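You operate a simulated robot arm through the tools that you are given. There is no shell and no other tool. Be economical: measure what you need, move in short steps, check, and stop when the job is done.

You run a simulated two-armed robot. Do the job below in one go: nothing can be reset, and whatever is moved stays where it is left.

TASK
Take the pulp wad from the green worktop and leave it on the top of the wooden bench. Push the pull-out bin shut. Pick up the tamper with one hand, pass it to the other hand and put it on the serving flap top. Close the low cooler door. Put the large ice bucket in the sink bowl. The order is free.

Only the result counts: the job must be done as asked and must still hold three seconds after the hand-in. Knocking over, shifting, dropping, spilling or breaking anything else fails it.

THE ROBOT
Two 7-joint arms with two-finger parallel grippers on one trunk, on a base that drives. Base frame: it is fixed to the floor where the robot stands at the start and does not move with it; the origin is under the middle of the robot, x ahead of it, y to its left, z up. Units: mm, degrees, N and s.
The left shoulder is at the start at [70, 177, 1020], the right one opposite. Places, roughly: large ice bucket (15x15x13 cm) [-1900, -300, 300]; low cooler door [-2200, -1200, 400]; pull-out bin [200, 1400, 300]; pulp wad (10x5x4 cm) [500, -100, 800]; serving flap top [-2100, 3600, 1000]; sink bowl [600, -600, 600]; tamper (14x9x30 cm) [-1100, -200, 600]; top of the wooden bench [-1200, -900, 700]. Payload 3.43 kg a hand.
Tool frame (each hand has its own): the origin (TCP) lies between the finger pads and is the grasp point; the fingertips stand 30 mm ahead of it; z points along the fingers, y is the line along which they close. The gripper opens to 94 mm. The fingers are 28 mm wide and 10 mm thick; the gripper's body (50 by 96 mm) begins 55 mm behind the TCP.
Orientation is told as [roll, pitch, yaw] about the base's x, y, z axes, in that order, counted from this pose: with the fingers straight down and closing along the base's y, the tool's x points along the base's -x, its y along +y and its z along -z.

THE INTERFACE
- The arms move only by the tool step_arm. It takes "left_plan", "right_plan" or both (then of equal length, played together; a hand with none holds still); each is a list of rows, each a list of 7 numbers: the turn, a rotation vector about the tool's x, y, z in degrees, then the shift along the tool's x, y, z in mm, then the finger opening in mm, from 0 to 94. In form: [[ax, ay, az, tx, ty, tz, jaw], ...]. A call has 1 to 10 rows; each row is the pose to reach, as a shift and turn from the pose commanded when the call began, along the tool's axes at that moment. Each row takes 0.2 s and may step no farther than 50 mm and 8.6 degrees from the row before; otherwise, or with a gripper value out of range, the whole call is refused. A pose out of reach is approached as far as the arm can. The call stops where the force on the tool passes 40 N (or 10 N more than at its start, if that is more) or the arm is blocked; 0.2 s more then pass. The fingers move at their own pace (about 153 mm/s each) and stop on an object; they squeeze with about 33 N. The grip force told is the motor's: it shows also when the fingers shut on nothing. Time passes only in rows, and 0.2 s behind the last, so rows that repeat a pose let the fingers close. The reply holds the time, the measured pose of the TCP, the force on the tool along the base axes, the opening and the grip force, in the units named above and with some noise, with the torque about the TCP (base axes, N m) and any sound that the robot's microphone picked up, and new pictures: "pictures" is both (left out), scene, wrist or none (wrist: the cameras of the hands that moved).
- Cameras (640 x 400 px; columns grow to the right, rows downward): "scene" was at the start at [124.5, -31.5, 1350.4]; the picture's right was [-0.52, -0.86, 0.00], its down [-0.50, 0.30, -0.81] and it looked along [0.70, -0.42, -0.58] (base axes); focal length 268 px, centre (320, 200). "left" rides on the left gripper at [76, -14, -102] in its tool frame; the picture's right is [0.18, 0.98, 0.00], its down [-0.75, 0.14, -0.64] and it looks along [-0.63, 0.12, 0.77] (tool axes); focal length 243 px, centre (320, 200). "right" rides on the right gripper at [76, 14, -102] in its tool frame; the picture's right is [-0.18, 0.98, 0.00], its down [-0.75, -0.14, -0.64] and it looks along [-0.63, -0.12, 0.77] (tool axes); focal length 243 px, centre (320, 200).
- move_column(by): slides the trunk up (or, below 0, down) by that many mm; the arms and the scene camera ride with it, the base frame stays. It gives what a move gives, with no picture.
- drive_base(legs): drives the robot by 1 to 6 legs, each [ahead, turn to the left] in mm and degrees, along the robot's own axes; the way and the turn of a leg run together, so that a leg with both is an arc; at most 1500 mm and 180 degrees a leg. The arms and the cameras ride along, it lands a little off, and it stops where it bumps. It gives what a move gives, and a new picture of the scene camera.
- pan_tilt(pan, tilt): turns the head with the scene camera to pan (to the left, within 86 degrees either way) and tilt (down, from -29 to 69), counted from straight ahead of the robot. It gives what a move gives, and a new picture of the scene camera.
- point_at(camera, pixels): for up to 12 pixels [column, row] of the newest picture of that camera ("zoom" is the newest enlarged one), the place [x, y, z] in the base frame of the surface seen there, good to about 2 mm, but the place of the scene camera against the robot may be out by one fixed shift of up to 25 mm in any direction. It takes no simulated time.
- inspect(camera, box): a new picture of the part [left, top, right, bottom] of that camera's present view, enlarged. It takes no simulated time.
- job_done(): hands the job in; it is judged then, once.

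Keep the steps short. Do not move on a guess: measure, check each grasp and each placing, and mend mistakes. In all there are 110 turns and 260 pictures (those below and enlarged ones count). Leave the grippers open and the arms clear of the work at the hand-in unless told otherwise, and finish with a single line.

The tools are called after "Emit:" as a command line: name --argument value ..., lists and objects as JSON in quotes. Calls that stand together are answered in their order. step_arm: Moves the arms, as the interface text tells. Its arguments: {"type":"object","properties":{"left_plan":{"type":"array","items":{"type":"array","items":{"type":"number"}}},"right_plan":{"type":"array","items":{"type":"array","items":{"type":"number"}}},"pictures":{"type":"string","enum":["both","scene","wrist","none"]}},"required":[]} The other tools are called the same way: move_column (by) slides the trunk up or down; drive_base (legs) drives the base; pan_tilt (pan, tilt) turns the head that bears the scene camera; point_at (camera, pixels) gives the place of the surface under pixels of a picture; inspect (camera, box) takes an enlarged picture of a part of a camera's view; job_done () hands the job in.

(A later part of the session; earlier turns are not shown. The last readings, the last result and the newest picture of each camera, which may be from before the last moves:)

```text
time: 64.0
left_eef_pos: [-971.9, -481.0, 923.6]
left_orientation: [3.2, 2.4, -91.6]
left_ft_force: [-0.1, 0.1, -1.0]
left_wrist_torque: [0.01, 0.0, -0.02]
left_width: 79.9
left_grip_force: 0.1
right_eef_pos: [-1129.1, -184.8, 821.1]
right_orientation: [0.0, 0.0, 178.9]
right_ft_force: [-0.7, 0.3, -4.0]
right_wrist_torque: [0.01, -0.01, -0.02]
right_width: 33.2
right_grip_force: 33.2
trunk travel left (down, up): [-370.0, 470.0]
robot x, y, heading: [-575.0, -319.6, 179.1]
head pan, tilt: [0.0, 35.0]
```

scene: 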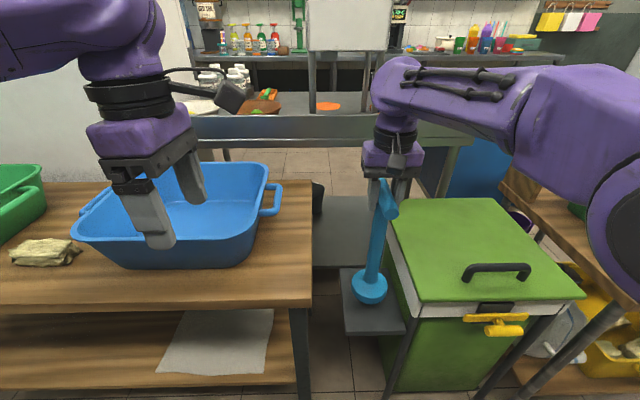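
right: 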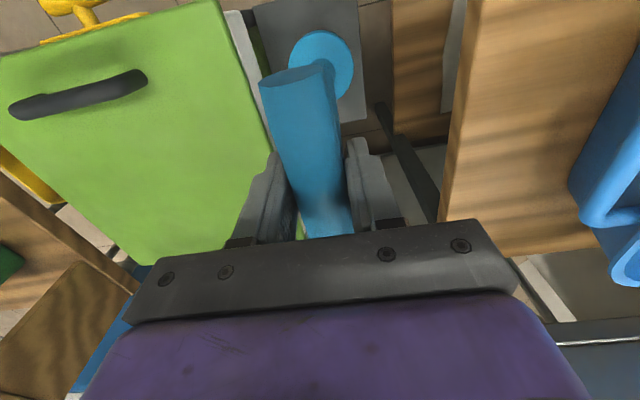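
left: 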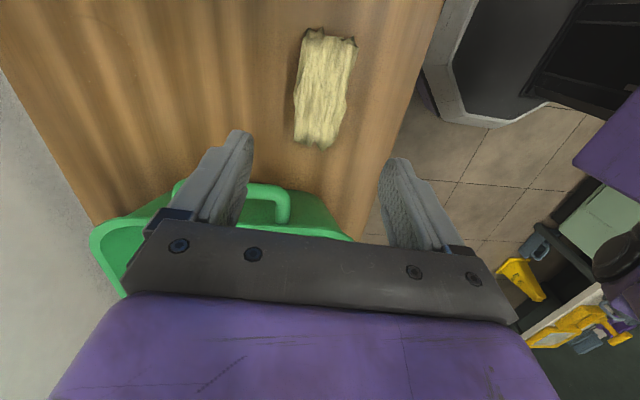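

The tamper is held (33 mm grip, about 4 N weight). I'll raise the trunk so it clears everything, then back off into open floor.

Emit:
move_column --by 330

Emit:
drive_base --legs '[[-330, 0]]'

```text
time: 67.2
left_eef_pos: [-972.8, -480.8, 1253.6]
left_orientation: [3.3, 2.4, -91.5]
left_ft_force: [-0.3, -0.3, -0.4]
left_wrist_torque: [0.0, -0.02, -0.01]
left_width: 79.8
left_grip_force: 0.0
right_eef_pos: [-1129.6, -184.7, 1150.6]
right_orientation: [0.0, 0.0, 179.0]
right_ft_force: [0.4, -0.2, -3.9]
right_wrist_torque: [-0.01, 0.03, -0.02]
right_width: 33.2
right_grip_force: 32.4
trunk travel left (down, up): [-700.0, 140.0]
robot x, y, heading: [-570.4, -315.9, 178.9]
head pan, tilt: [0.0, 35.0]
```

```text
time: 69.4
left_eef_pos: [-646.1, -485.8, 1253.1]
left_orientation: [3.3, 2.4, -91.7]
left_ft_force: [-0.7, -0.7, -0.1]
left_wrist_torque: [0.02, -0.02, 0.02]
left_width: 80.1
left_grip_force: 0.0
right_eef_pos: [-803.5, -190.0, 1150.6]
right_orientation: [0.0, 0.0, 179.0]
right_ft_force: [0.4, -0.2, -4.7]
right_wrist_torque: [-0.01, 0.01, -0.04]
right_width: 32.9
right_grip_force: 32.7
trunk travel left (down, up): [-700.0, 140.0]
robot x, y, heading: [-245.7, -321.1, 179.0]
head pan, tilt: [0.0, 35.0]
```

scene: 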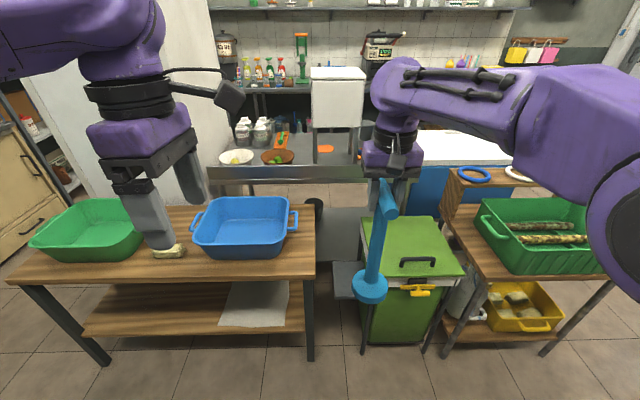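

Now the hand-over. I'll bring the tamper closer with the right hand. At the same time I'll turn the left hand to point sideways to the right, level with the lower stem.

Emit:
step_arm --left_plan '[[0, 8, 0, -2, -6, 10, 80], [0, 16, 0, -4, -12, 35, 80], [0, 24, 0, -6, -18, 60, 80], [0, 32, 0, -8, -24, 85, 80], [0, 40, 0, -10, -30, 110, 80], [0, 48, 0, -12, -36, 135, 80], [0, 56, 0, -14, -42, 160, 80], [0, 64, 0, -15, -48, 185, 80], [0, 72, 0, -15, -54, 215, 80], [0, 80, 0, -15, -58, 245, 80]]' --right_plan '[[0, 0, 0, 10, 6, 0, 10], [0, 0, 0, 20, 12, 0, 10], [0, 0, 0, 30, 18, 0, 10], [0, 0, 0, 40, 24, 0, 10], [0, 0, 0, 50, 30, 0, 10], [0, 0, 0, 60, 36, 0, 10], [0, 0, 0, 70, 42, 0, 10], [0, 0, 0, 80, 48, 0, 10], [0, 0, 0, 90, 54, 0, 10], [0, 0, 0, 100, 60, 0, 10]]' --pictures "both"

```text
time: 71.6
left_eef_pos: [-694.2, -489.7, 1003.0]
left_orientation: [24.0, 81.9, -68.0]
left_ft_force: [-1.3, 0.1, 0.3]
left_wrist_torque: [0.01, -0.01, 0.01]
left_width: 79.8
left_grip_force: 0.0
right_eef_pos: [-704.2, -254.0, 1149.9]
right_orientation: [0.0, 0.0, 178.9]
right_ft_force: [-0.3, -0.5, -4.0]
right_wrist_torque: [0.0, -0.02, -0.04]
right_width: 33.0
right_grip_force: 32.4
trunk travel left (down, up): [-700.0, 140.0]
robot x, y, heading: [-247.6, -324.8, 179.1]
head pan, tilt: [0.0, 35.0]
```

scene: 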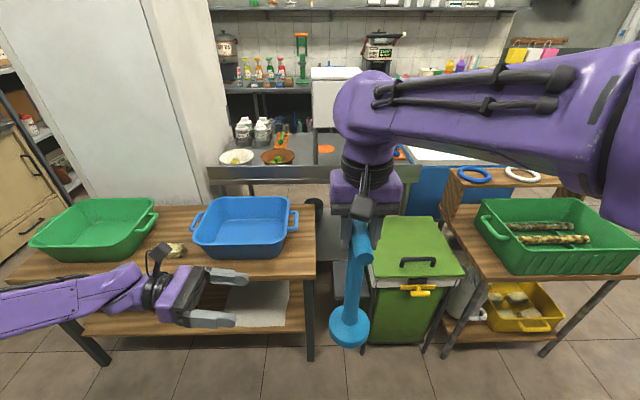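
right: 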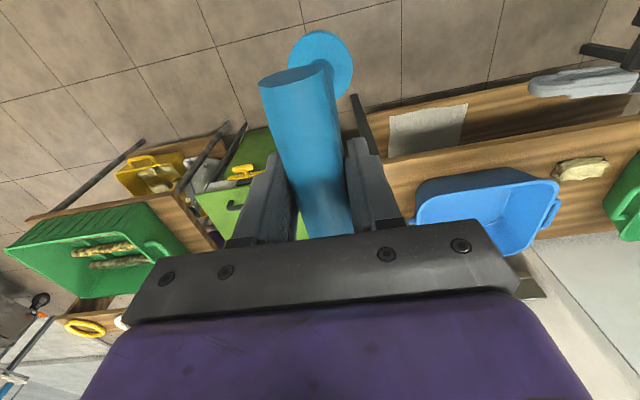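
left: 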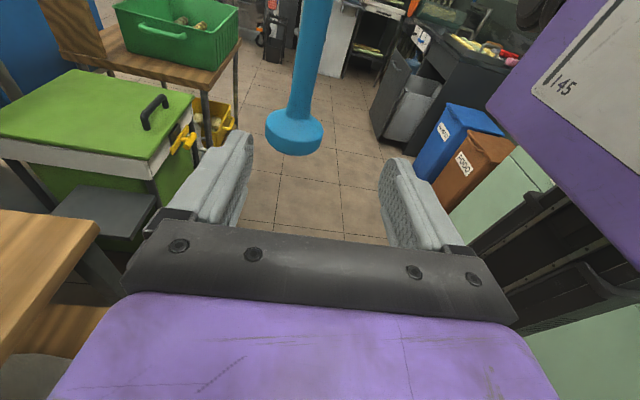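

The left hand points at the stem. I'll measure the stem with the left camera and check the alignment.

Emit:
point_at --camera "left" --pixels '[[303, 60], [320, 60], [312, 60], [311, 20], [290, 132]]'

Emit:
inspect --camera "left" --box '[200, 0, 440, 150]'

```text
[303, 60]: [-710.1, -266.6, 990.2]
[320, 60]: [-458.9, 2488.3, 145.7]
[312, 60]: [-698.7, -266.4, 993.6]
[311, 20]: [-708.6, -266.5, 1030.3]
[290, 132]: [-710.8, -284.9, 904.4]
```

```text
2.67 times, centred on (320, 75) of left
```

zoom: 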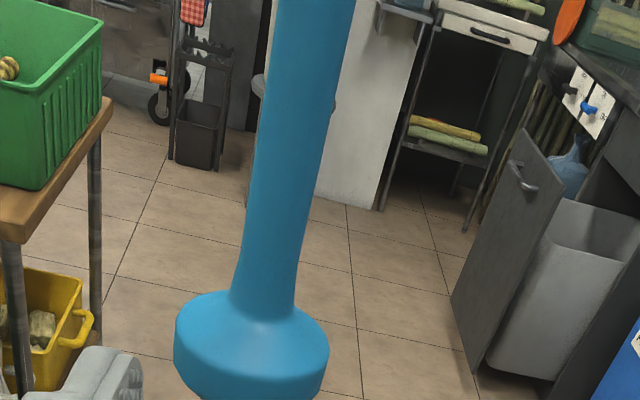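

The stem centre is near [-708,-252], so the left hand needs about 238 mm along +y. I'll go most of the way and check.

Emit:
step_arm --left_plan '[[0, 0, 0, 7, -5, 40, 80], [0, 0, 0, 14, -10, 80, 80], [0, 0, 0, 21, -15, 120, 80], [0, 0, 0, 28, -19, 160, 80], [0, 0, 0, 35, -20, 200, 80], [0, 0, 0, 38, -20, 215, 80]]' --pictures "both"

```text
time: 73.0
left_eef_pos: [-707.7, -271.5, 1014.9]
left_orientation: [23.6, 81.8, -68.4]
left_ft_force: [-1.1, -0.2, -0.2]
left_wrist_torque: [-0.01, 0.01, 0.0]
left_width: 80.2
left_grip_force: 0.1
right_eef_pos: [-704.3, -252.4, 1150.3]
right_orientation: [0.1, 0.0, 179.0]
right_ft_force: [-0.9, -0.2, -3.6]
right_wrist_torque: [0.0, 0.05, 0.02]
right_width: 33.2
right_grip_force: 33.2
trunk travel left (down, up): [-700.0, 140.0]
robot x, y, heading: [-248.4, -322.8, 178.8]
head pan, tilt: [0.0, 35.0]
```

scene: 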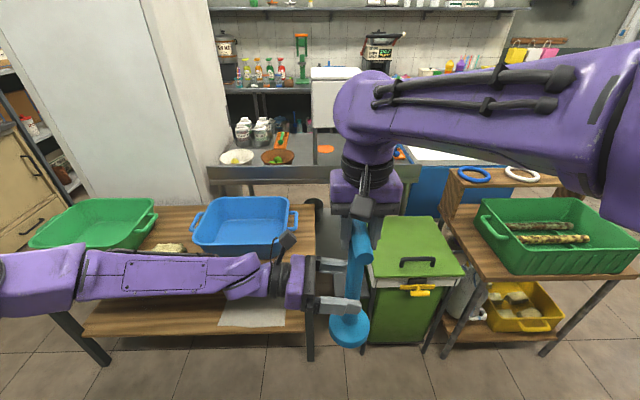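
left: 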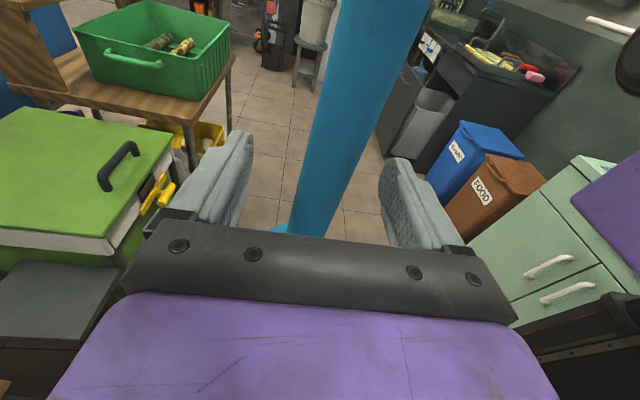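

The stem is between the left fingers. I'll advance 18 mm more and close the left hand while the right still holds.

Emit:
step_arm --left_plan '[[0, 0, 0, 2, 0, 18, 80], [0, 0, 0, 2, 0, 18, 80], [0, 0, 0, 2, 0, 18, 10], [0, 0, 0, 2, 0, 18, 10], [0, 0, 0, 2, 0, 18, 10], [0, 0, 0, 2, 0, 18, 10]]' --pictures "both"

```text
time: 74.4
left_eef_pos: [-705.3, -251.9, 1013.2]
left_orientation: [23.3, 81.9, -68.8]
left_ft_force: [16.3, -0.6, 1.4]
left_wrist_torque: [-0.03, 1.17, 0.01]
left_width: 36.9
left_grip_force: 33.0
right_eef_pos: [-704.8, -253.0, 1151.0]
right_orientation: [0.1, -0.2, 178.8]
right_ft_force: [-17.1, 1.0, -5.2]
right_wrist_torque: [0.04, 1.09, 0.03]
right_width: 33.2
right_grip_force: 32.9
trunk travel left (down, up): [-700.0, 140.0]
robot x, y, heading: [-247.3, -320.8, 178.9]
head pan, tilt: [0.0, 35.0]
```

scene: 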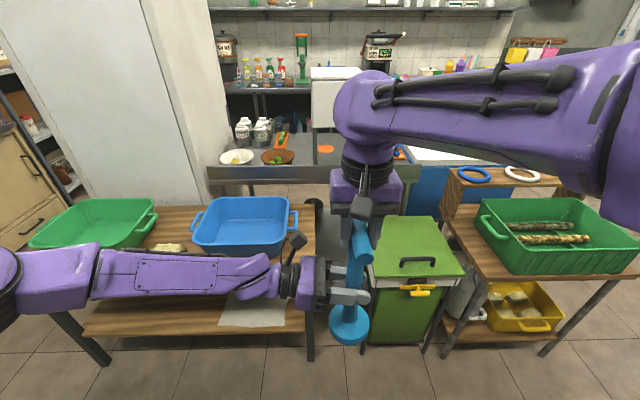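
left: 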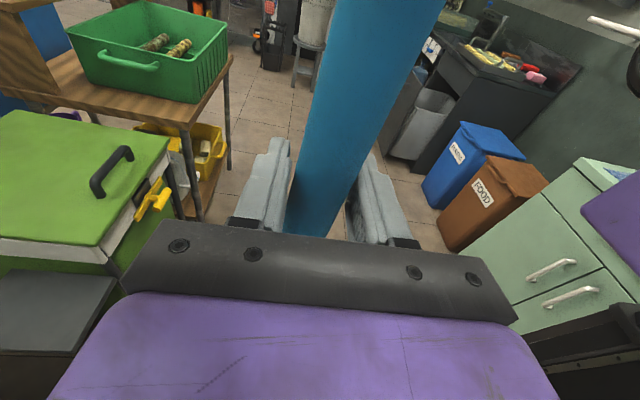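

Both hands hold the tamper. I'll open the right hand and raise it clear.

Emit:
step_arm --right_plan '[[0, 0, 0, 0, 0, 0, 70], [0, 0, 0, 0, 0, 0, 90], [0, 0, 0, 0, 0, -20, 90], [0, 0, 0, 0, 0, -50, 90], [0, 0, 0, 0, 0, -80, 90]]' --pictures "both"

```text
time: 75.6
left_eef_pos: [-705.9, -253.0, 1013.4]
left_orientation: [23.6, 81.8, -68.4]
left_ft_force: [0.5, 0.0, -0.1]
left_wrist_torque: [-0.01, -0.02, 0.01]
left_width: 35.5
left_grip_force: 32.9
right_eef_pos: [-704.2, -251.2, 1231.9]
right_orientation: [0.0, 0.0, 178.8]
right_ft_force: [0.0, -0.1, 0.0]
right_wrist_torque: [0.03, -0.02, 0.01]
right_width: 90.0
right_grip_force: 0.0
trunk travel left (down, up): [-700.0, 140.0]
robot x, y, heading: [-249.6, -322.3, 178.7]
head pan, tilt: [0.0, 35.0]
```

scene: 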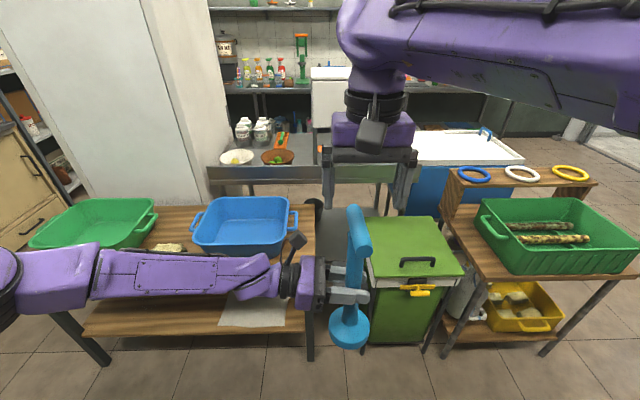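
right: 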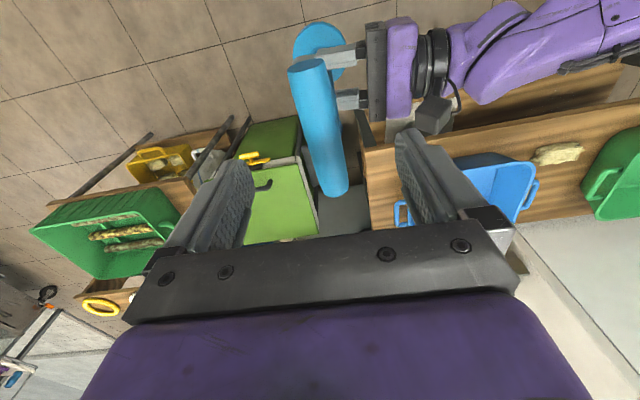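

The left hand holds the tamper upright. I'll move the right hand aside, then turn toward +y to look at the bin and the serving flap.

Emit:
step_arm --right_plan '[[0, 0, 0, 0, -40, 0, 90], [0, 0, 0, 10, -80, 0, 90], [0, 0, 0, 30, -120, 0, 90], [0, 0, 0, 50, -160, 0, 90], [0, 0, 0, 70, -200, 0, 90], [0, 0, 0, 80, -240, 0, 90]]' --pictures "none"

Emit:
drive_base --legs '[[0, -90]]'

Emit:
pan_tilt --pan 20 --tilt 20

```text
time: 77.0
left_eef_pos: [-706.2, -252.1, 1013.8]
left_orientation: [23.3, 81.6, -68.7]
left_ft_force: [0.3, 0.6, -0.4]
left_wrist_torque: [-0.02, 0.01, -0.03]
left_width: 35.3
left_grip_force: 33.3
right_eef_pos: [-618.7, -9.8, 1232.3]
right_orientation: [0.0, 0.0, 179.0]
right_ft_force: [0.7, 0.3, -0.3]
right_wrist_torque: [-0.04, -0.01, 0.02]
right_width: 89.8
right_grip_force: 0.0
trunk travel left (down, up): [-700.0, 140.0]
robot x, y, heading: [-247.1, -325.2, 178.9]
head pan, tilt: [0.0, 35.0]
```

```text
time: 81.3
left_eef_pos: [-169.1, 135.6, 1013.7]
left_orientation: [23.5, 81.6, -159.6]
left_ft_force: [0.1, -0.6, -0.5]
left_wrist_torque: [0.0, 0.01, 0.01]
left_width: 35.4
left_grip_force: 33.1
right_eef_pos: [70.7, 41.9, 1233.5]
right_orientation: [0.1, -0.1, 87.9]
right_ft_force: [-0.4, 0.0, 0.6]
right_wrist_torque: [-0.01, 0.01, -0.01]
right_width: 90.0
right_grip_force: 0.0
trunk travel left (down, up): [-700.0, 140.0]
robot x, y, heading: [-247.0, -326.1, 88.1]
head pan, tilt: [0.0, 35.0]
```

scene: 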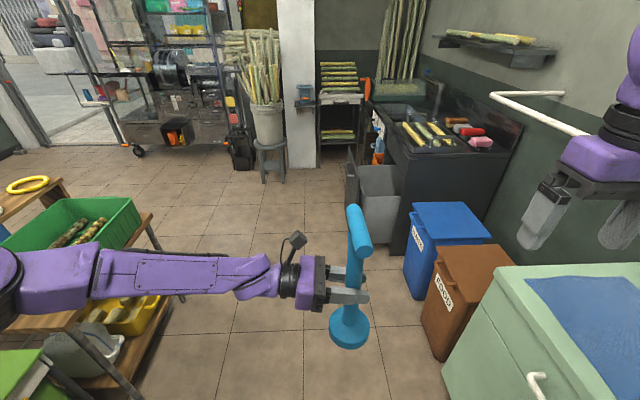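

```text
time: 82.1
left_eef_pos: [-168.8, 136.3, 1013.5]
left_orientation: [23.6, 81.6, -159.5]
left_ft_force: [-0.3, -0.4, -0.9]
left_wrist_torque: [0.04, 0.02, -0.01]
left_width: 35.4
left_grip_force: 33.2
right_eef_pos: [71.5, 43.3, 1231.1]
right_orientation: [0.0, 0.1, 88.0]
right_ft_force: [0.2, 0.1, 0.4]
right_wrist_torque: [0.01, 0.0, -0.03]
right_width: 90.3
right_grip_force: 0.0
trunk travel left (down, up): [-700.0, 140.0]
robot x, y, heading: [-247.4, -324.1, 88.2]
head pan, tilt: [20.0, 20.0]
```

scene: 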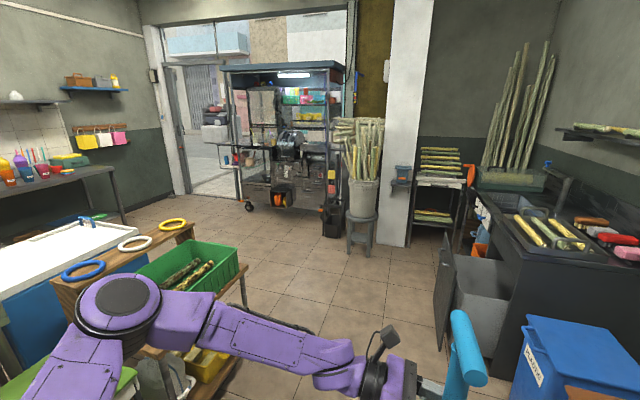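

The serving cart is at (285,140). I'll zoom to find its flap.

Emit:
inspect --camera "scene" --box '[180, 50, 360, 230]'

Emit:
point_at --camera "scene" --pixels '[[228, 165], [240, 167], [290, 148], [248, 205], [325, 205], [270, 190], [330, 225], [360, 245], [195, 245], [480, 290], [445, 300], [215, 150]]'

```text
2.22 times, centred on (270, 140) of scene
```

zoom: 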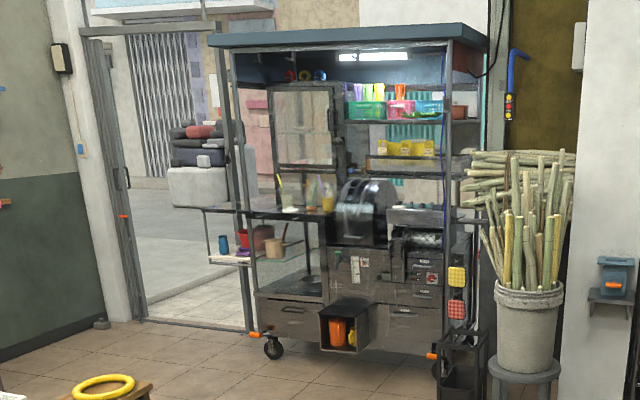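

```text
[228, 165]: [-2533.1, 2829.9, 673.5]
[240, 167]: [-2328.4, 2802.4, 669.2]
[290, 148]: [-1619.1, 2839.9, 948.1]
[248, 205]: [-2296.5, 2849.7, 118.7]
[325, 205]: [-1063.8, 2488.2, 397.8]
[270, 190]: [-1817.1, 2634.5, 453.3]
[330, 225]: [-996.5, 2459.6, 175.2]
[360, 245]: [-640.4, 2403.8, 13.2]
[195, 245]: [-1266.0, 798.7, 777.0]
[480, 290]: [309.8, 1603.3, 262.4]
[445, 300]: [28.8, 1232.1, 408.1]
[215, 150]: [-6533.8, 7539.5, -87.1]
```

The flap should be on the cart's left or far side, so I need a closer look. I'll drive up the aisle toward the cart.

Emit:
drive_base --legs '[[0, 12], [1400, 0], [0, 25]]'

Emit:
pan_tilt --pan 5 --tilt 15

Emit:
inspect --camera "scene" --box '[220, 60, 400, 220]'

```text
time: 91.1
left_eef_pos: [-670.6, 1479.3, 1014.4]
left_orientation: [23.7, 81.7, -124.2]
left_ft_force: [-0.1, 0.0, 0.0]
left_wrist_torque: [0.01, -0.01, -0.03]
left_width: 35.4
left_grip_force: 32.8
right_eef_pos: [-422.5, 1540.7, 1232.9]
right_orientation: [0.0, 0.0, 123.2]
right_ft_force: [0.2, 0.0, -0.2]
right_wrist_torque: [0.04, 0.02, -0.02]
right_width: 89.8
right_grip_force: 0.1
trunk travel left (down, up): [-700.0, 140.0]
robot x, y, heading: [-469.6, 1059.0, 123.4]
head pan, tilt: [20.0, 20.0]
```

scene: 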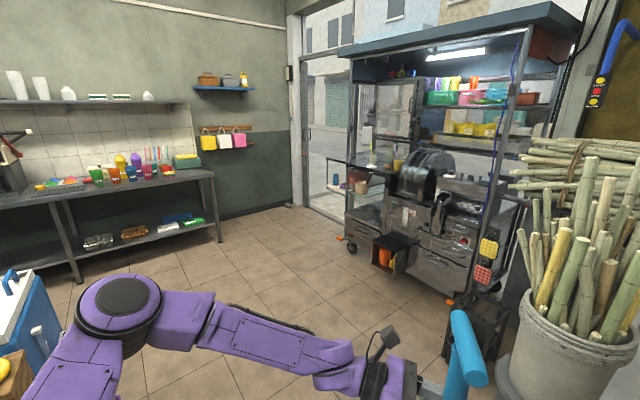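

```text
time: 91.9
left_eef_pos: [-668.8, 1479.5, 1013.2]
left_orientation: [23.7, 81.7, -124.0]
left_ft_force: [0.3, -0.5, 0.3]
left_wrist_torque: [0.0, 0.04, -0.01]
left_width: 35.7
left_grip_force: 33.2
right_eef_pos: [-421.6, 1541.0, 1231.9]
right_orientation: [0.0, 0.0, 123.3]
right_ft_force: [0.7, -0.1, 0.3]
right_wrist_torque: [0.03, -0.03, 0.05]
right_width: 89.9
right_grip_force: 0.1
trunk travel left (down, up): [-700.0, 140.0]
robot x, y, heading: [-468.3, 1058.9, 123.2]
head pan, tilt: [5.0, 15.0]
```

scene: 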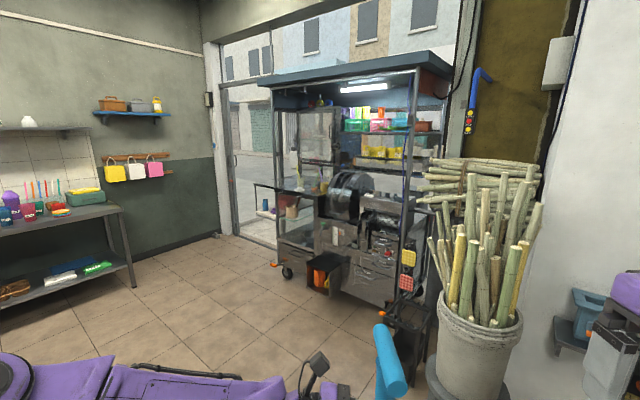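

```text
2.50 times, centred on (310, 140) of scene
```

zoom: 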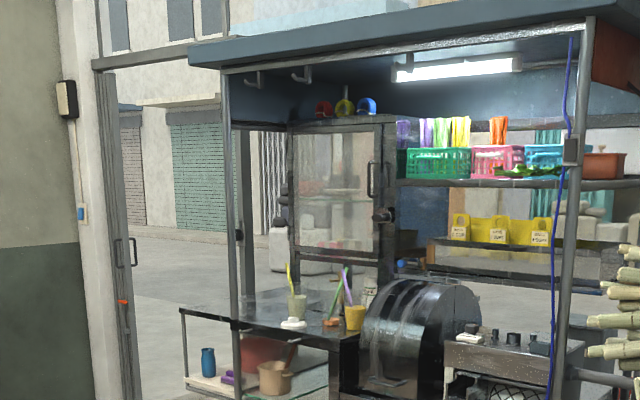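

There's a dark flap surface extending left from the cart at zoom (185–350, 310–330). I'll measure it.

Emit:
point_at --camera "zoom" --pixels '[[195, 312], [215, 312], [225, 322], [260, 315], [275, 300], [300, 338], [320, 322], [345, 335], [330, 312], [292, 324], [265, 345], [200, 380]]'

```text
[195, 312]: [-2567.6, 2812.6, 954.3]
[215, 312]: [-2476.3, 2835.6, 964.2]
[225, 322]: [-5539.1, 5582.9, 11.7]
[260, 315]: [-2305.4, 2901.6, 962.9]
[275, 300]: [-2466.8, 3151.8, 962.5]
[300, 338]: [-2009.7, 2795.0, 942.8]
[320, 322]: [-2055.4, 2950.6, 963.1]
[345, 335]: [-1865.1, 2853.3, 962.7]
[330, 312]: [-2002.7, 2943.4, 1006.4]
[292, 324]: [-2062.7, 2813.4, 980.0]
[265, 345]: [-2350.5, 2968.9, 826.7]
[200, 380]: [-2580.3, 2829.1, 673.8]
```

That surface is at y≈2900, while the task's flap is near y≈3600, which is probably the street side. I'll check the gap between the doorway's left post and the cart, and the floor route.

Emit:
point_at --camera "scene" --pixels '[[220, 235], [213, 150], [245, 240], [262, 240], [275, 262], [255, 187], [130, 285], [115, 210], [200, 300], [300, 300], [395, 320], [238, 225]]'

Emit:
inspect --camera "scene" --box '[190, 120, 310, 290]'

```text
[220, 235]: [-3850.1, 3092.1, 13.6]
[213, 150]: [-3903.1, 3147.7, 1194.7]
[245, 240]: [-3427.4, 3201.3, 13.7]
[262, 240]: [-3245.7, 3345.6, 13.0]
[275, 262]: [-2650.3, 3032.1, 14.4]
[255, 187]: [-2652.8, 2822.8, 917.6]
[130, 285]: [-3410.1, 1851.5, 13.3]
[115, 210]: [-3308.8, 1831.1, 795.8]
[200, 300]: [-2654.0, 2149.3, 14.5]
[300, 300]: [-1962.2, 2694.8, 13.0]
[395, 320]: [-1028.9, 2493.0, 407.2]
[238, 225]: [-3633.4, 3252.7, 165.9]
```

```text
2.35 times, centred on (250, 205) of scene
```

zoom: 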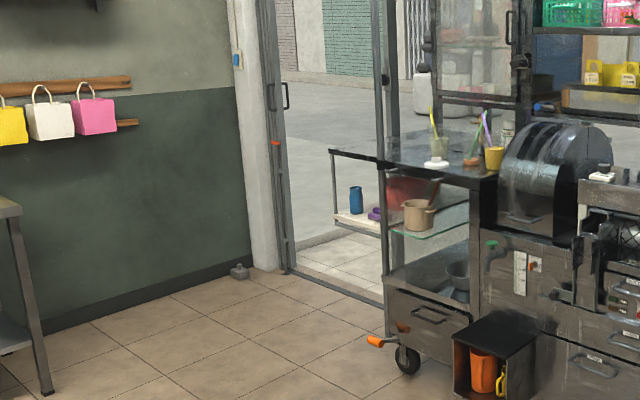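

The gap runs from about x=-3600 to -2650, which is wide enough. I'll drive diagonally to about [-2980,2300], then face the doorway.

Emit:
drive_base --legs '[[0, 30], [1400, 0], [1400, 0], [0, -63]]'

Emit:
pan_tilt --pan -30 --tilt 25

```text
time: 109.6
left_eef_pos: [-2916.7, 2775.0, 1013.2]
left_orientation: [23.6, 81.7, -155.6]
left_ft_force: [0.7, 0.7, 0.1]
left_wrist_torque: [0.02, 0.0, 0.02]
left_width: 35.2
left_grip_force: 33.0
right_eef_pos: [-2671.9, 2698.6, 1231.6]
right_orientation: [0.0, -0.1, 91.7]
right_ft_force: [-0.1, -0.1, -0.2]
right_wrist_torque: [0.01, 0.05, -0.05]
right_width: 90.1
right_grip_force: 0.0
trunk travel left (down, up): [-700.0, 140.0]
robot x, y, heading: [-2964.0, 2312.2, 91.8]
head pan, tilt: [5.0, 15.0]
```

scene: 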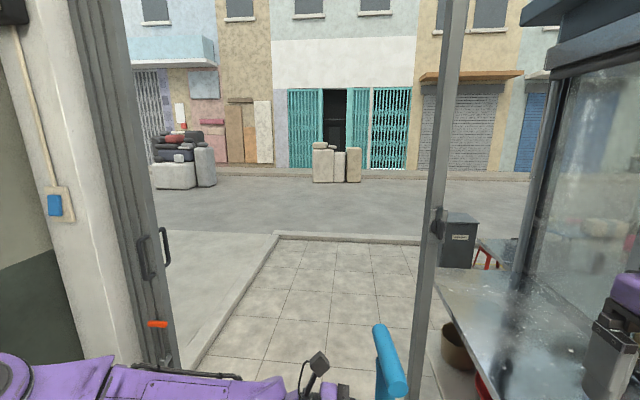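

```text
time: 110.7
left_eef_pos: [-2916.0, 2774.5, 1013.1]
left_orientation: [23.5, 81.6, -155.6]
left_ft_force: [-0.8, -0.7, -0.3]
left_wrist_torque: [-0.02, 0.01, -0.01]
left_width: 35.2
left_grip_force: 33.7
right_eef_pos: [-2672.6, 2697.9, 1232.2]
right_orientation: [-0.1, 0.0, 91.7]
right_ft_force: [-0.5, 0.2, 0.5]
right_wrist_torque: [0.0, 0.0, -0.01]
right_width: 90.0
right_grip_force: 0.0
trunk travel left (down, up): [-700.0, 140.0]
robot x, y, heading: [-2962.7, 2308.7, 91.8]
head pan, tilt: [-30.0, 25.0]
```

scene: 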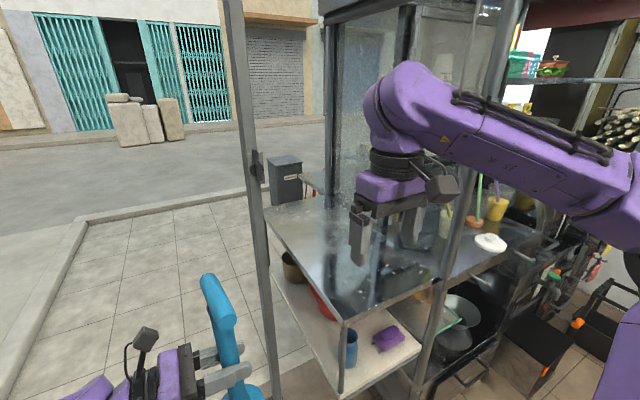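

There's a vertical post at (255,200). I'll measure it and the extents of the side surface.

Emit:
point_at --camera "scene" --pixels '[[270, 385], [245, 120], [272, 212], [300, 200], [345, 315], [420, 290], [330, 150], [285, 170], [315, 190], [330, 265], [180, 220], [90, 220]]'

Emit:
inspect --camera "scene" --box '[230, 120, 430, 260]'

```text
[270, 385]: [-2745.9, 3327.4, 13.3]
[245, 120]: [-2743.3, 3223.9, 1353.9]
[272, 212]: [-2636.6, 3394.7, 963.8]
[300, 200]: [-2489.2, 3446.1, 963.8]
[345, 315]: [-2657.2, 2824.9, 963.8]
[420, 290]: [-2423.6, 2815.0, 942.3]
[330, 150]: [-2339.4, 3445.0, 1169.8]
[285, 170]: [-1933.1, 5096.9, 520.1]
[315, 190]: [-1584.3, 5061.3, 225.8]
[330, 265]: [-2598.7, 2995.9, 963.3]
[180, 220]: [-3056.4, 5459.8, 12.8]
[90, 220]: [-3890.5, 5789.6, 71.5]
```

```text
2.86 times, centred on (330, 190) of scene
```

zoom: 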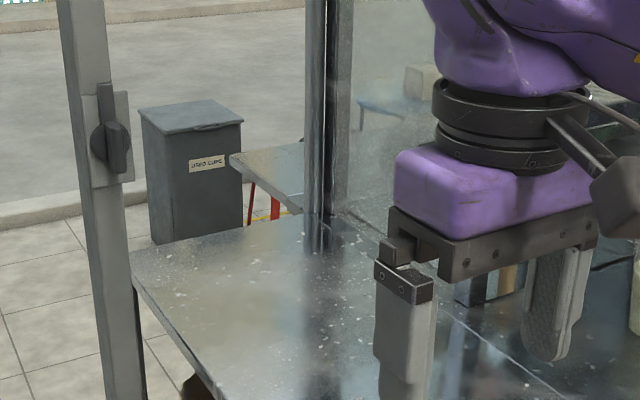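

I can see another silver surface on the street side at zoom (265,165), which is likely the serving flap. I'll measure it, then look left at the jamb.

Emit:
point_at --camera "zoom" --pixels '[[250, 162], [275, 165], [295, 160], [270, 190], [232, 158], [380, 115], [125, 130], [300, 185]]'

Emit:
pan_tilt --pan 25 --tilt 35

```text
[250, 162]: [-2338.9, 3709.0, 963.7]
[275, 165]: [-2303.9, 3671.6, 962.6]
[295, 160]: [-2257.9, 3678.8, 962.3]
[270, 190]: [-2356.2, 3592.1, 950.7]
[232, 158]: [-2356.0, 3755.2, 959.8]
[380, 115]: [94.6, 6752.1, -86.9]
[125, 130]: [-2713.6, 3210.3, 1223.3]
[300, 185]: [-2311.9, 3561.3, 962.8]
```

```text
time: 111.9
left_eef_pos: [-2916.0, 2775.3, 1013.2]
left_orientation: [23.7, 81.8, -155.7]
left_ft_force: [-0.4, 0.1, -1.1]
left_wrist_torque: [0.02, 0.0, -0.01]
left_width: 35.3
left_grip_force: 32.6
right_eef_pos: [-2671.7, 2697.8, 1231.5]
right_orientation: [-0.1, 0.0, 91.6]
right_ft_force: [-0.4, -0.4, 0.2]
right_wrist_torque: [-0.03, -0.02, 0.01]
right_width: 89.9
right_grip_force: 0.2
trunk travel left (down, up): [-700.0, 140.0]
robot x, y, heading: [-2963.1, 2311.5, 91.7]
head pan, tilt: [25.0, 35.0]
```

scene: 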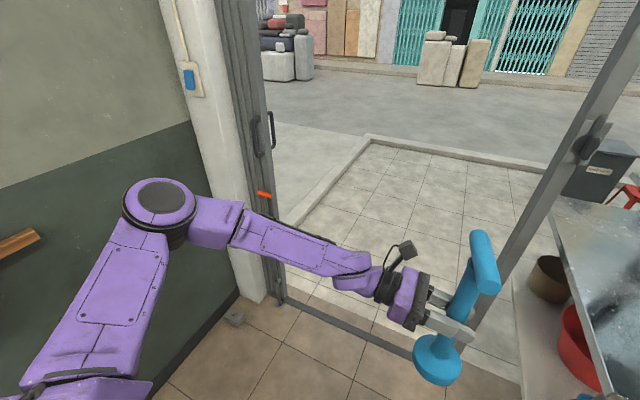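

The flap's left end is at x≈-2356, y 3555–3755, z≈950. The left elbow sticks out to the side, so I'll measure the elbow, the jamb and the post foot.

Emit:
point_at --camera "scene" --pixels '[[125, 195], [100, 260], [280, 295], [250, 100], [270, 193], [275, 130], [500, 280], [310, 310], [430, 330], [545, 290]]'

```text
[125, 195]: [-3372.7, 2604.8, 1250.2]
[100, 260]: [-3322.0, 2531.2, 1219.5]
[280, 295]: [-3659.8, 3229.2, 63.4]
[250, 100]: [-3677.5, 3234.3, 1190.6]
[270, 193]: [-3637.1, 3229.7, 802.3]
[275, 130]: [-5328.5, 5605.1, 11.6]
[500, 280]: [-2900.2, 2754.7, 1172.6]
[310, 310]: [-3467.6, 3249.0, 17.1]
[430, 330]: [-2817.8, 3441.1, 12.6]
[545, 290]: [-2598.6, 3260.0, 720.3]
```

The opening runs from x≈-3640 to -2745, about 890 mm. I'll turn the left hand about the vertical to point forward, and extend it, to pull the elbow in.

Emit:
step_arm --left_plan '[[8, 0.5, -1, 5, -12, -6, 10], [16, 0.9, -2.1, 10, -24, -12, 10], [24, 1.4, -3.1, 15, -36, -18, 10], [32, 1.8, -4.2, 20, -48, -24, 10], [40, 2.3, -5.2, 25, -60, -30, 10], [48, 2.8, -6.3, 30, -72, -36, 10], [56, 3.2, -7.3, 35, -84, -42, 10], [64, 3.7, -8.4, 40, -96, -48, 10], [72, 4.1, -9.4, 45, -108, -54, 10], [80, 4.6, -10.5, 50, -120, -60, 10]]' --pictures "scene"

```text
time: 114.1
left_eef_pos: [-2968.3, 2895.4, 1062.4]
left_orientation: [22.8, 81.8, -75.5]
left_ft_force: [0.0, -0.3, -4.9]
left_wrist_torque: [-0.05, 0.05, 0.02]
left_width: 35.5
left_grip_force: 32.9
right_eef_pos: [-2670.8, 2697.9, 1232.3]
right_orientation: [0.0, 0.0, 91.7]
right_ft_force: [0.5, -1.2, -0.4]
right_wrist_torque: [-0.01, 0.0, 0.01]
right_width: 89.9
right_grip_force: 0.1
trunk travel left (down, up): [-700.0, 140.0]
robot x, y, heading: [-2964.8, 2312.7, 91.7]
head pan, tilt: [25.0, 35.0]
```

scene: 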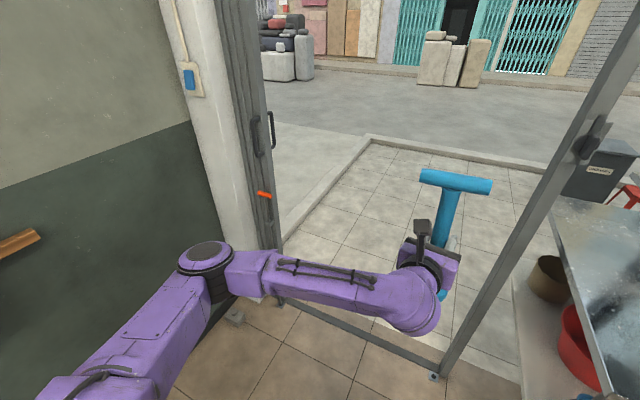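

The hand now points forward with the tamper upright. Now I'll bring the right hand inward and check both elbow extents.

Emit:
step_arm --right_plan '[[0, 0, 0, -10, 30, 0, 90], [0, 0, 0, -20, 60, 0, 90], [0, 0, 0, -30, 90, 0, 90], [0, 0, 0, -40, 120, 0, 90], [0, 0, 0, -50, 150, 0, 90]]' --pictures "none"

Emit:
point_at --camera "scene" --pixels '[[180, 265], [150, 300], [60, 380], [450, 175], [440, 240]]'

Emit:
pan_tilt --pan -50 --tilt 35

```text
time: 115.3
left_eef_pos: [-2971.7, 2896.1, 1064.1]
left_orientation: [23.7, 81.8, -74.7]
left_ft_force: [-1.1, -0.6, -3.4]
left_wrist_torque: [0.01, 0.04, -0.03]
left_width: 35.2
left_grip_force: 32.7
right_eef_pos: [-2825.3, 2746.7, 1233.7]
right_orientation: [-0.1, 0.0, 91.7]
right_ft_force: [0.1, 0.2, 0.5]
right_wrist_torque: [0.01, -0.04, -0.01]
right_width: 90.1
right_grip_force: 0.1
trunk travel left (down, up): [-700.0, 140.0]
robot x, y, heading: [-2962.7, 2315.6, 91.6]
head pan, tilt: [25.0, 35.0]
```

```text
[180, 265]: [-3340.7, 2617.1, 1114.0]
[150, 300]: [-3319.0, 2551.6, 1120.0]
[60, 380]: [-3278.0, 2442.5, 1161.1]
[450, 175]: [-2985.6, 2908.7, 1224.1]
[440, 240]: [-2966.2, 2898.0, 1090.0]
```

```text
time: 116.8
left_eef_pos: [-2968.6, 2896.2, 1065.6]
left_orientation: [22.9, 81.7, -75.6]
left_ft_force: [-0.4, -0.2, -3.2]
left_wrist_torque: [0.0, 0.02, 0.01]
left_width: 35.6
left_grip_force: 32.8
right_eef_pos: [-2821.7, 2745.0, 1233.4]
right_orientation: [0.1, -0.1, 91.8]
right_ft_force: [-0.3, -0.2, 1.3]
right_wrist_torque: [-0.01, -0.01, -0.01]
right_width: 90.2
right_grip_force: 0.1
trunk travel left (down, up): [-700.0, 140.0]
robot x, y, heading: [-2965.9, 2314.1, 91.7]
head pan, tilt: [-50.0, 35.0]
```

scene: 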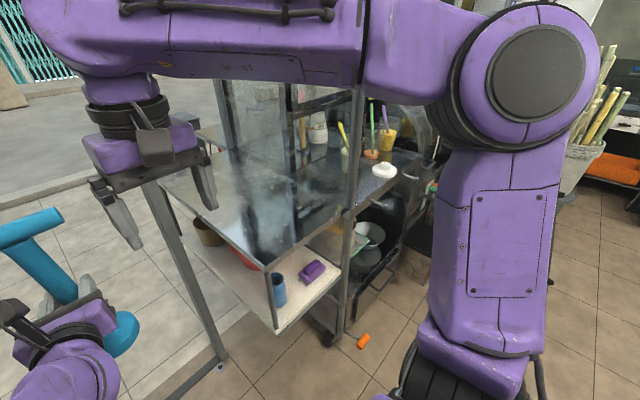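

Emit:
point_at --camera "scene" --pixels '[[597, 80], [590, 130], [520, 100], [440, 60], [520, 250], [550, 330]]'

```text
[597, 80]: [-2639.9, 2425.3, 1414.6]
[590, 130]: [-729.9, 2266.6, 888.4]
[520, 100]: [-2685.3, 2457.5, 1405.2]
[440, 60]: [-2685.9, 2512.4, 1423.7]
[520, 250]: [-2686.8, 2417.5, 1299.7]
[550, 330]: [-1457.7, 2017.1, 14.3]
```

Together the elbows span about 720 of the 890 mm. I'll extend the left hand a bit more to pull that elbow in, then shift the base to x≈-3160 in line with the opening.

Emit:
step_arm --left_plan '[[0, 0, 0, 5, 8, 20, 10], [0, 0, 0, 9, 16, 40, 10], [0, 0, 0, 13, 24, 60, 10], [0, 0, 0, 17, 32, 80, 10], [0, 0, 0, 20, 40, 95, 10]]' --pictures "none"

Emit:
drive_base --legs '[[0, 24], [440, 0], [0, -26]]'

Emit:
pan_tilt --pan 30 --tilt 25

```text
time: 118.0
left_eef_pos: [-2913.8, 2987.6, 1075.2]
left_orientation: [22.8, 81.8, -75.7]
left_ft_force: [0.2, -0.5, -2.9]
left_wrist_torque: [-0.01, 0.03, -0.04]
left_width: 35.6
left_grip_force: 32.7
right_eef_pos: [-2821.6, 2747.0, 1233.0]
right_orientation: [0.0, 0.0, 91.7]
right_ft_force: [0.6, 0.0, 0.7]
right_wrist_torque: [0.0, 0.0, -0.03]
right_width: 89.7
right_grip_force: 0.0
trunk travel left (down, up): [-700.0, 140.0]
robot x, y, heading: [-2964.2, 2314.0, 91.6]
head pan, tilt: [-50.0, 35.0]
```

```text
time: 123.2
left_eef_pos: [-3091.9, 3380.8, 1075.9]
left_orientation: [22.9, 81.8, -76.6]
left_ft_force: [-0.1, 0.0, -3.7]
left_wrist_torque: [-0.04, 0.01, 0.02]
left_width: 35.4
left_grip_force: 32.8
right_eef_pos: [-3003.2, 3140.5, 1232.8]
right_orientation: [-0.1, 0.0, 90.5]
right_ft_force: [-0.5, -0.2, -0.2]
right_wrist_torque: [0.0, 0.04, 0.04]
right_width: 90.0
right_grip_force: 0.1
trunk travel left (down, up): [-700.0, 140.0]
robot x, y, heading: [-3155.1, 2705.6, 90.7]
head pan, tilt: [-50.0, 35.0]
```

scene: 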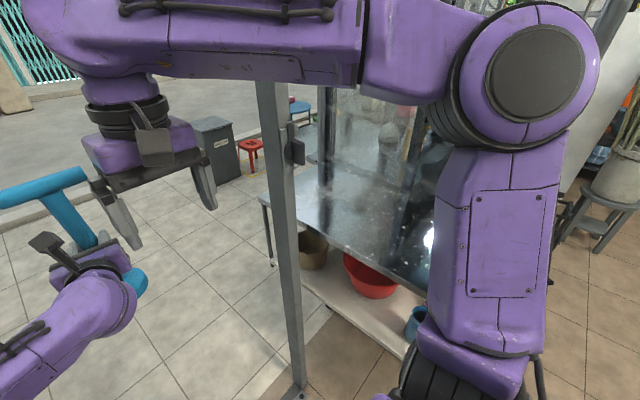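

```text
time: 124.7
left_eef_pos: [-3091.2, 3382.2, 1075.5]
left_orientation: [22.8, 81.8, -76.7]
left_ft_force: [0.4, -0.5, -3.6]
left_wrist_torque: [-0.01, 0.03, -0.02]
left_width: 35.5
left_grip_force: 32.9
right_eef_pos: [-3003.9, 3138.8, 1233.0]
right_orientation: [0.0, 0.0, 90.5]
right_ft_force: [-0.6, 0.8, 0.6]
right_wrist_torque: [-0.02, 0.01, 0.02]
right_width: 89.9
right_grip_force: 0.0
trunk travel left (down, up): [-700.0, 140.0]
robot x, y, heading: [-3152.7, 2704.1, 90.5]
head pan, tilt: [30.0, 25.0]
```

scene: 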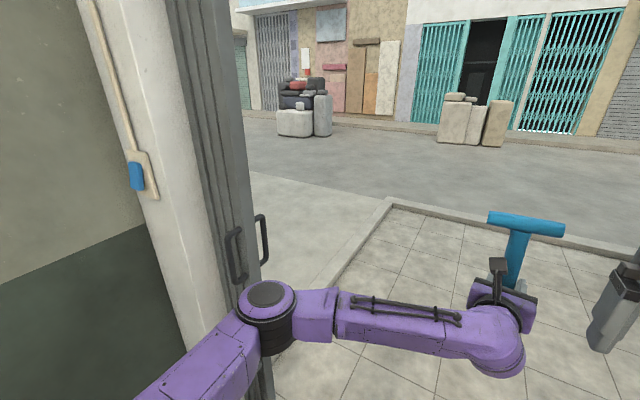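

Emit:
point_at --camera "scene" --pixels '[[245, 295], [238, 310], [262, 240], [268, 250], [240, 262], [258, 200], [225, 340], [270, 375]]'

```text
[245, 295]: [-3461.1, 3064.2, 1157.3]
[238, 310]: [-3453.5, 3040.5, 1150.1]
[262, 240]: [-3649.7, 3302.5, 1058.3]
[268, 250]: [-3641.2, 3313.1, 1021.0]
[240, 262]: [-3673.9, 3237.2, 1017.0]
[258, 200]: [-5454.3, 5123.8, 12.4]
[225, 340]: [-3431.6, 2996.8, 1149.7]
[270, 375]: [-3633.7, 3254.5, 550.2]
```

The left elbow clears the jamb by about 170 mm, and the right elbow clears the post by about 85. I'll drive straight out 1400, then look right at the flap.

Emit:
drive_base --legs '[[700, 0]]'

Emit:
drive_base --legs '[[850, 0], [0, -80]]'

Emit:
pan_tilt --pan -45 --tilt 25

```text
time: 128.6
left_eef_pos: [-3088.5, 4084.6, 1076.3]
left_orientation: [22.9, 81.9, -77.2]
left_ft_force: [-0.4, 0.9, -3.4]
left_wrist_torque: [-0.01, 0.0, -0.01]
left_width: 35.4
left_grip_force: 32.6
right_eef_pos: [-3003.3, 3840.2, 1233.4]
right_orientation: [-0.1, 0.0, 90.0]
right_ft_force: [0.2, -0.2, 0.0]
right_wrist_torque: [-0.01, 0.0, -0.03]
right_width: 90.3
right_grip_force: 0.0
trunk travel left (down, up): [-700.0, 140.0]
robot x, y, heading: [-3158.0, 3410.1, 90.1]
head pan, tilt: [30.0, 25.0]
```

scene: 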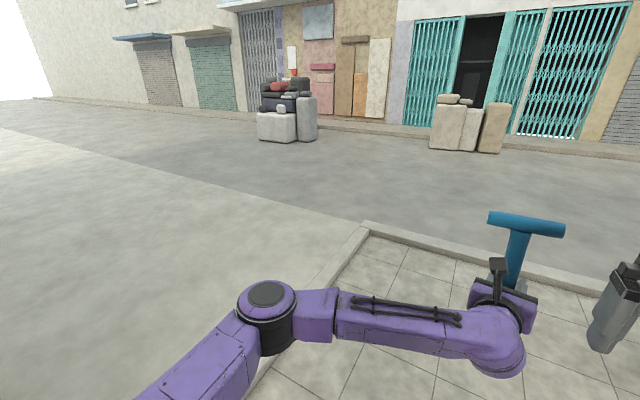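

```text
time: 136.3
left_eef_pos: [-2485.1, 4299.4, 1075.5]
left_orientation: [22.9, 81.8, -155.4]
left_ft_force: [0.1, -0.7, -3.1]
left_wrist_torque: [0.0, 0.01, -0.03]
left_width: 35.0
left_grip_force: 33.1
right_eef_pos: [-2706.2, 4167.1, 1233.0]
right_orientation: [0.0, 0.0, 11.7]
right_ft_force: [-0.3, -1.0, -1.0]
right_wrist_torque: [-0.02, -0.01, 0.0]
right_width: 90.0
right_grip_force: 0.2
trunk travel left (down, up): [-700.0, 140.0]
robot x, y, heading: [-3158.2, 4230.3, 11.6]
head pan, tilt: [30.0, 25.0]
```

scene: 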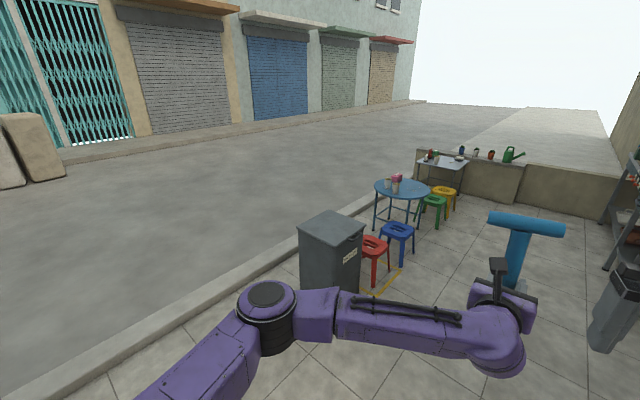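

```text
time: 137.8
left_eef_pos: [-2486.9, 4299.6, 1075.0]
left_orientation: [23.0, 81.8, -155.5]
left_ft_force: [0.6, 0.6, -2.7]
left_wrist_torque: [0.01, -0.01, -0.01]
left_width: 35.3
left_grip_force: 33.4
right_eef_pos: [-2705.8, 4167.3, 1233.4]
right_orientation: [0.0, 0.0, 11.7]
right_ft_force: [0.2, -0.4, 0.1]
right_wrist_torque: [0.01, 0.0, -0.01]
right_width: 90.0
right_grip_force: 0.1
trunk travel left (down, up): [-700.0, 140.0]
robot x, y, heading: [-3158.0, 4233.4, 11.6]
head pan, tilt: [-45.0, 25.0]
```

scene: 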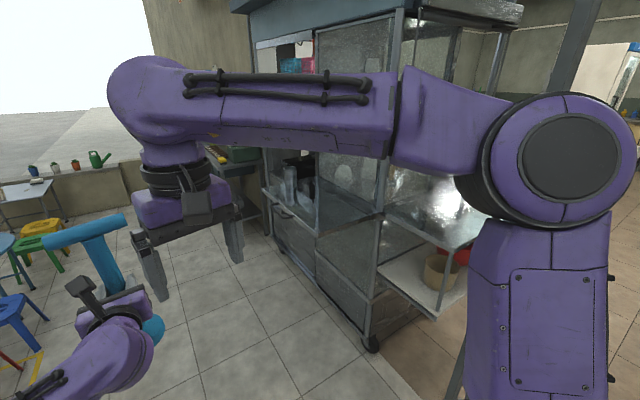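

I'll raise the trunk 140 so the tamper clears the flap, drive to in front of the flap and turn to face it.

Emit:
move_column --by 140

Emit:
drive_base --legs '[[930, 0], [0, -101]]'

Emit:
pan_tilt --pan 10 --tilt 40

```text
time: 139.4
left_eef_pos: [-2485.4, 4301.0, 1213.7]
left_orientation: [22.8, 81.7, -155.5]
left_ft_force: [-0.8, -0.8, -3.8]
left_wrist_torque: [0.02, 0.04, 0.01]
left_width: 34.9
left_grip_force: 33.2
right_eef_pos: [-2705.8, 4166.6, 1372.8]
right_orientation: [0.0, 0.0, 11.6]
right_ft_force: [0.5, -0.2, 0.5]
right_wrist_torque: [0.01, -0.01, 0.03]
right_width: 90.2
right_grip_force: 0.0
trunk travel left (down, up): [-840.0, 0.0]
robot x, y, heading: [-3157.8, 4231.4, 11.9]
head pan, tilt: [-45.0, 25.0]
```

```text
time: 148.4
left_eef_pos: [-2350.4, 3740.7, 1214.3]
left_orientation: [23.0, 81.8, 102.8]
left_ft_force: [-0.4, 0.5, -3.3]
left_wrist_torque: [0.0, 0.0, -0.02]
left_width: 35.5
left_grip_force: 32.9
right_eef_pos: [-2435.7, 3984.0, 1372.3]
right_orientation: [-0.1, -0.1, -90.0]
right_ft_force: [-0.6, -0.3, -0.1]
right_wrist_torque: [0.02, -0.02, -0.01]
right_width: 90.1
right_grip_force: 0.0
trunk travel left (down, up): [-840.0, 0.0]
robot x, y, heading: [-2282.5, 4420.3, -90.0]
head pan, tilt: [-45.0, 25.0]
```

scene: 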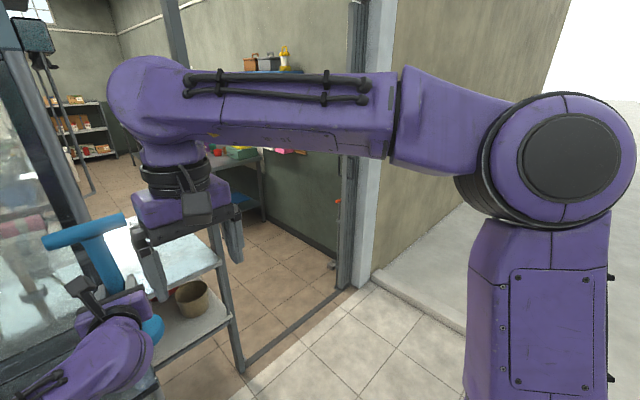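

```text
time: 149.7
left_eef_pos: [-2349.8, 3741.6, 1214.6]
left_orientation: [22.9, 81.8, 102.8]
left_ft_force: [0.4, 0.1, -4.9]
left_wrist_torque: [0.0, -0.02, 0.0]
left_width: 35.4
left_grip_force: 33.0
right_eef_pos: [-2435.2, 3984.7, 1373.0]
right_orientation: [0.0, 0.0, -90.0]
right_ft_force: [-0.6, -1.2, 0.7]
right_wrist_torque: [-0.01, -0.02, -0.03]
right_width: 89.9
right_grip_force: 0.1
trunk travel left (down, up): [-840.0, 0.0]
robot x, y, heading: [-2282.1, 4414.1, -90.0]
head pan, tilt: [10.0, 40.0]
```

scene: 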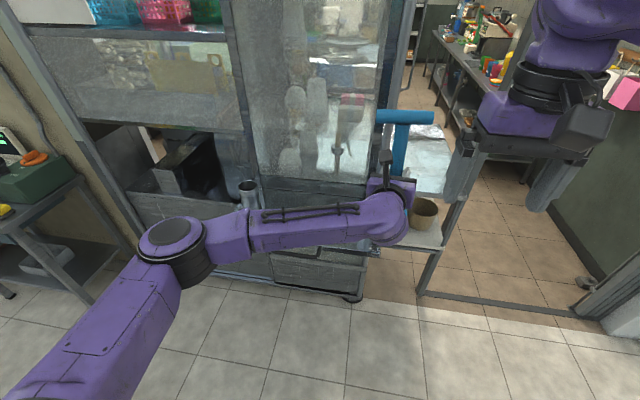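

The left arm covers part of the view. I'll zoom around the cart's street-side ledge and measure it.

Emit:
inspect --camera "scene" --box '[90, 130, 410, 320]'

Emit:
point_at --camera "scene" --pixels '[[160, 210], [200, 215], [250, 195], [300, 187], [340, 190], [300, 270], [360, 190], [245, 183], [315, 240], [230, 150], [150, 190], [370, 245]]'

```text
2.00 times, centred on (250, 225) of scene
```

zoom: 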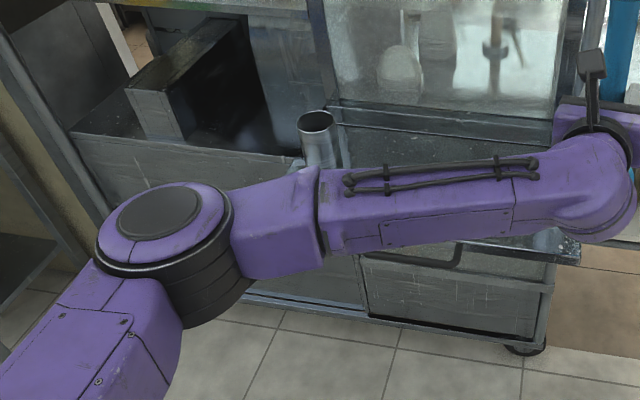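

```text
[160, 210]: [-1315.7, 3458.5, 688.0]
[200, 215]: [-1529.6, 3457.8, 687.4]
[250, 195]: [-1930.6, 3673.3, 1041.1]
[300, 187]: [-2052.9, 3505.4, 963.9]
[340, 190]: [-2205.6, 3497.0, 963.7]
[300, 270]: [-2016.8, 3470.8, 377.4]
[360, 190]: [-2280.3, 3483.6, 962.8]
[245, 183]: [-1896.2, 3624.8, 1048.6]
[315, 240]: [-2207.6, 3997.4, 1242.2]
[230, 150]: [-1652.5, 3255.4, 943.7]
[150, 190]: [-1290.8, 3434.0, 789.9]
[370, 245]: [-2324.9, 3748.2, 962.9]
```

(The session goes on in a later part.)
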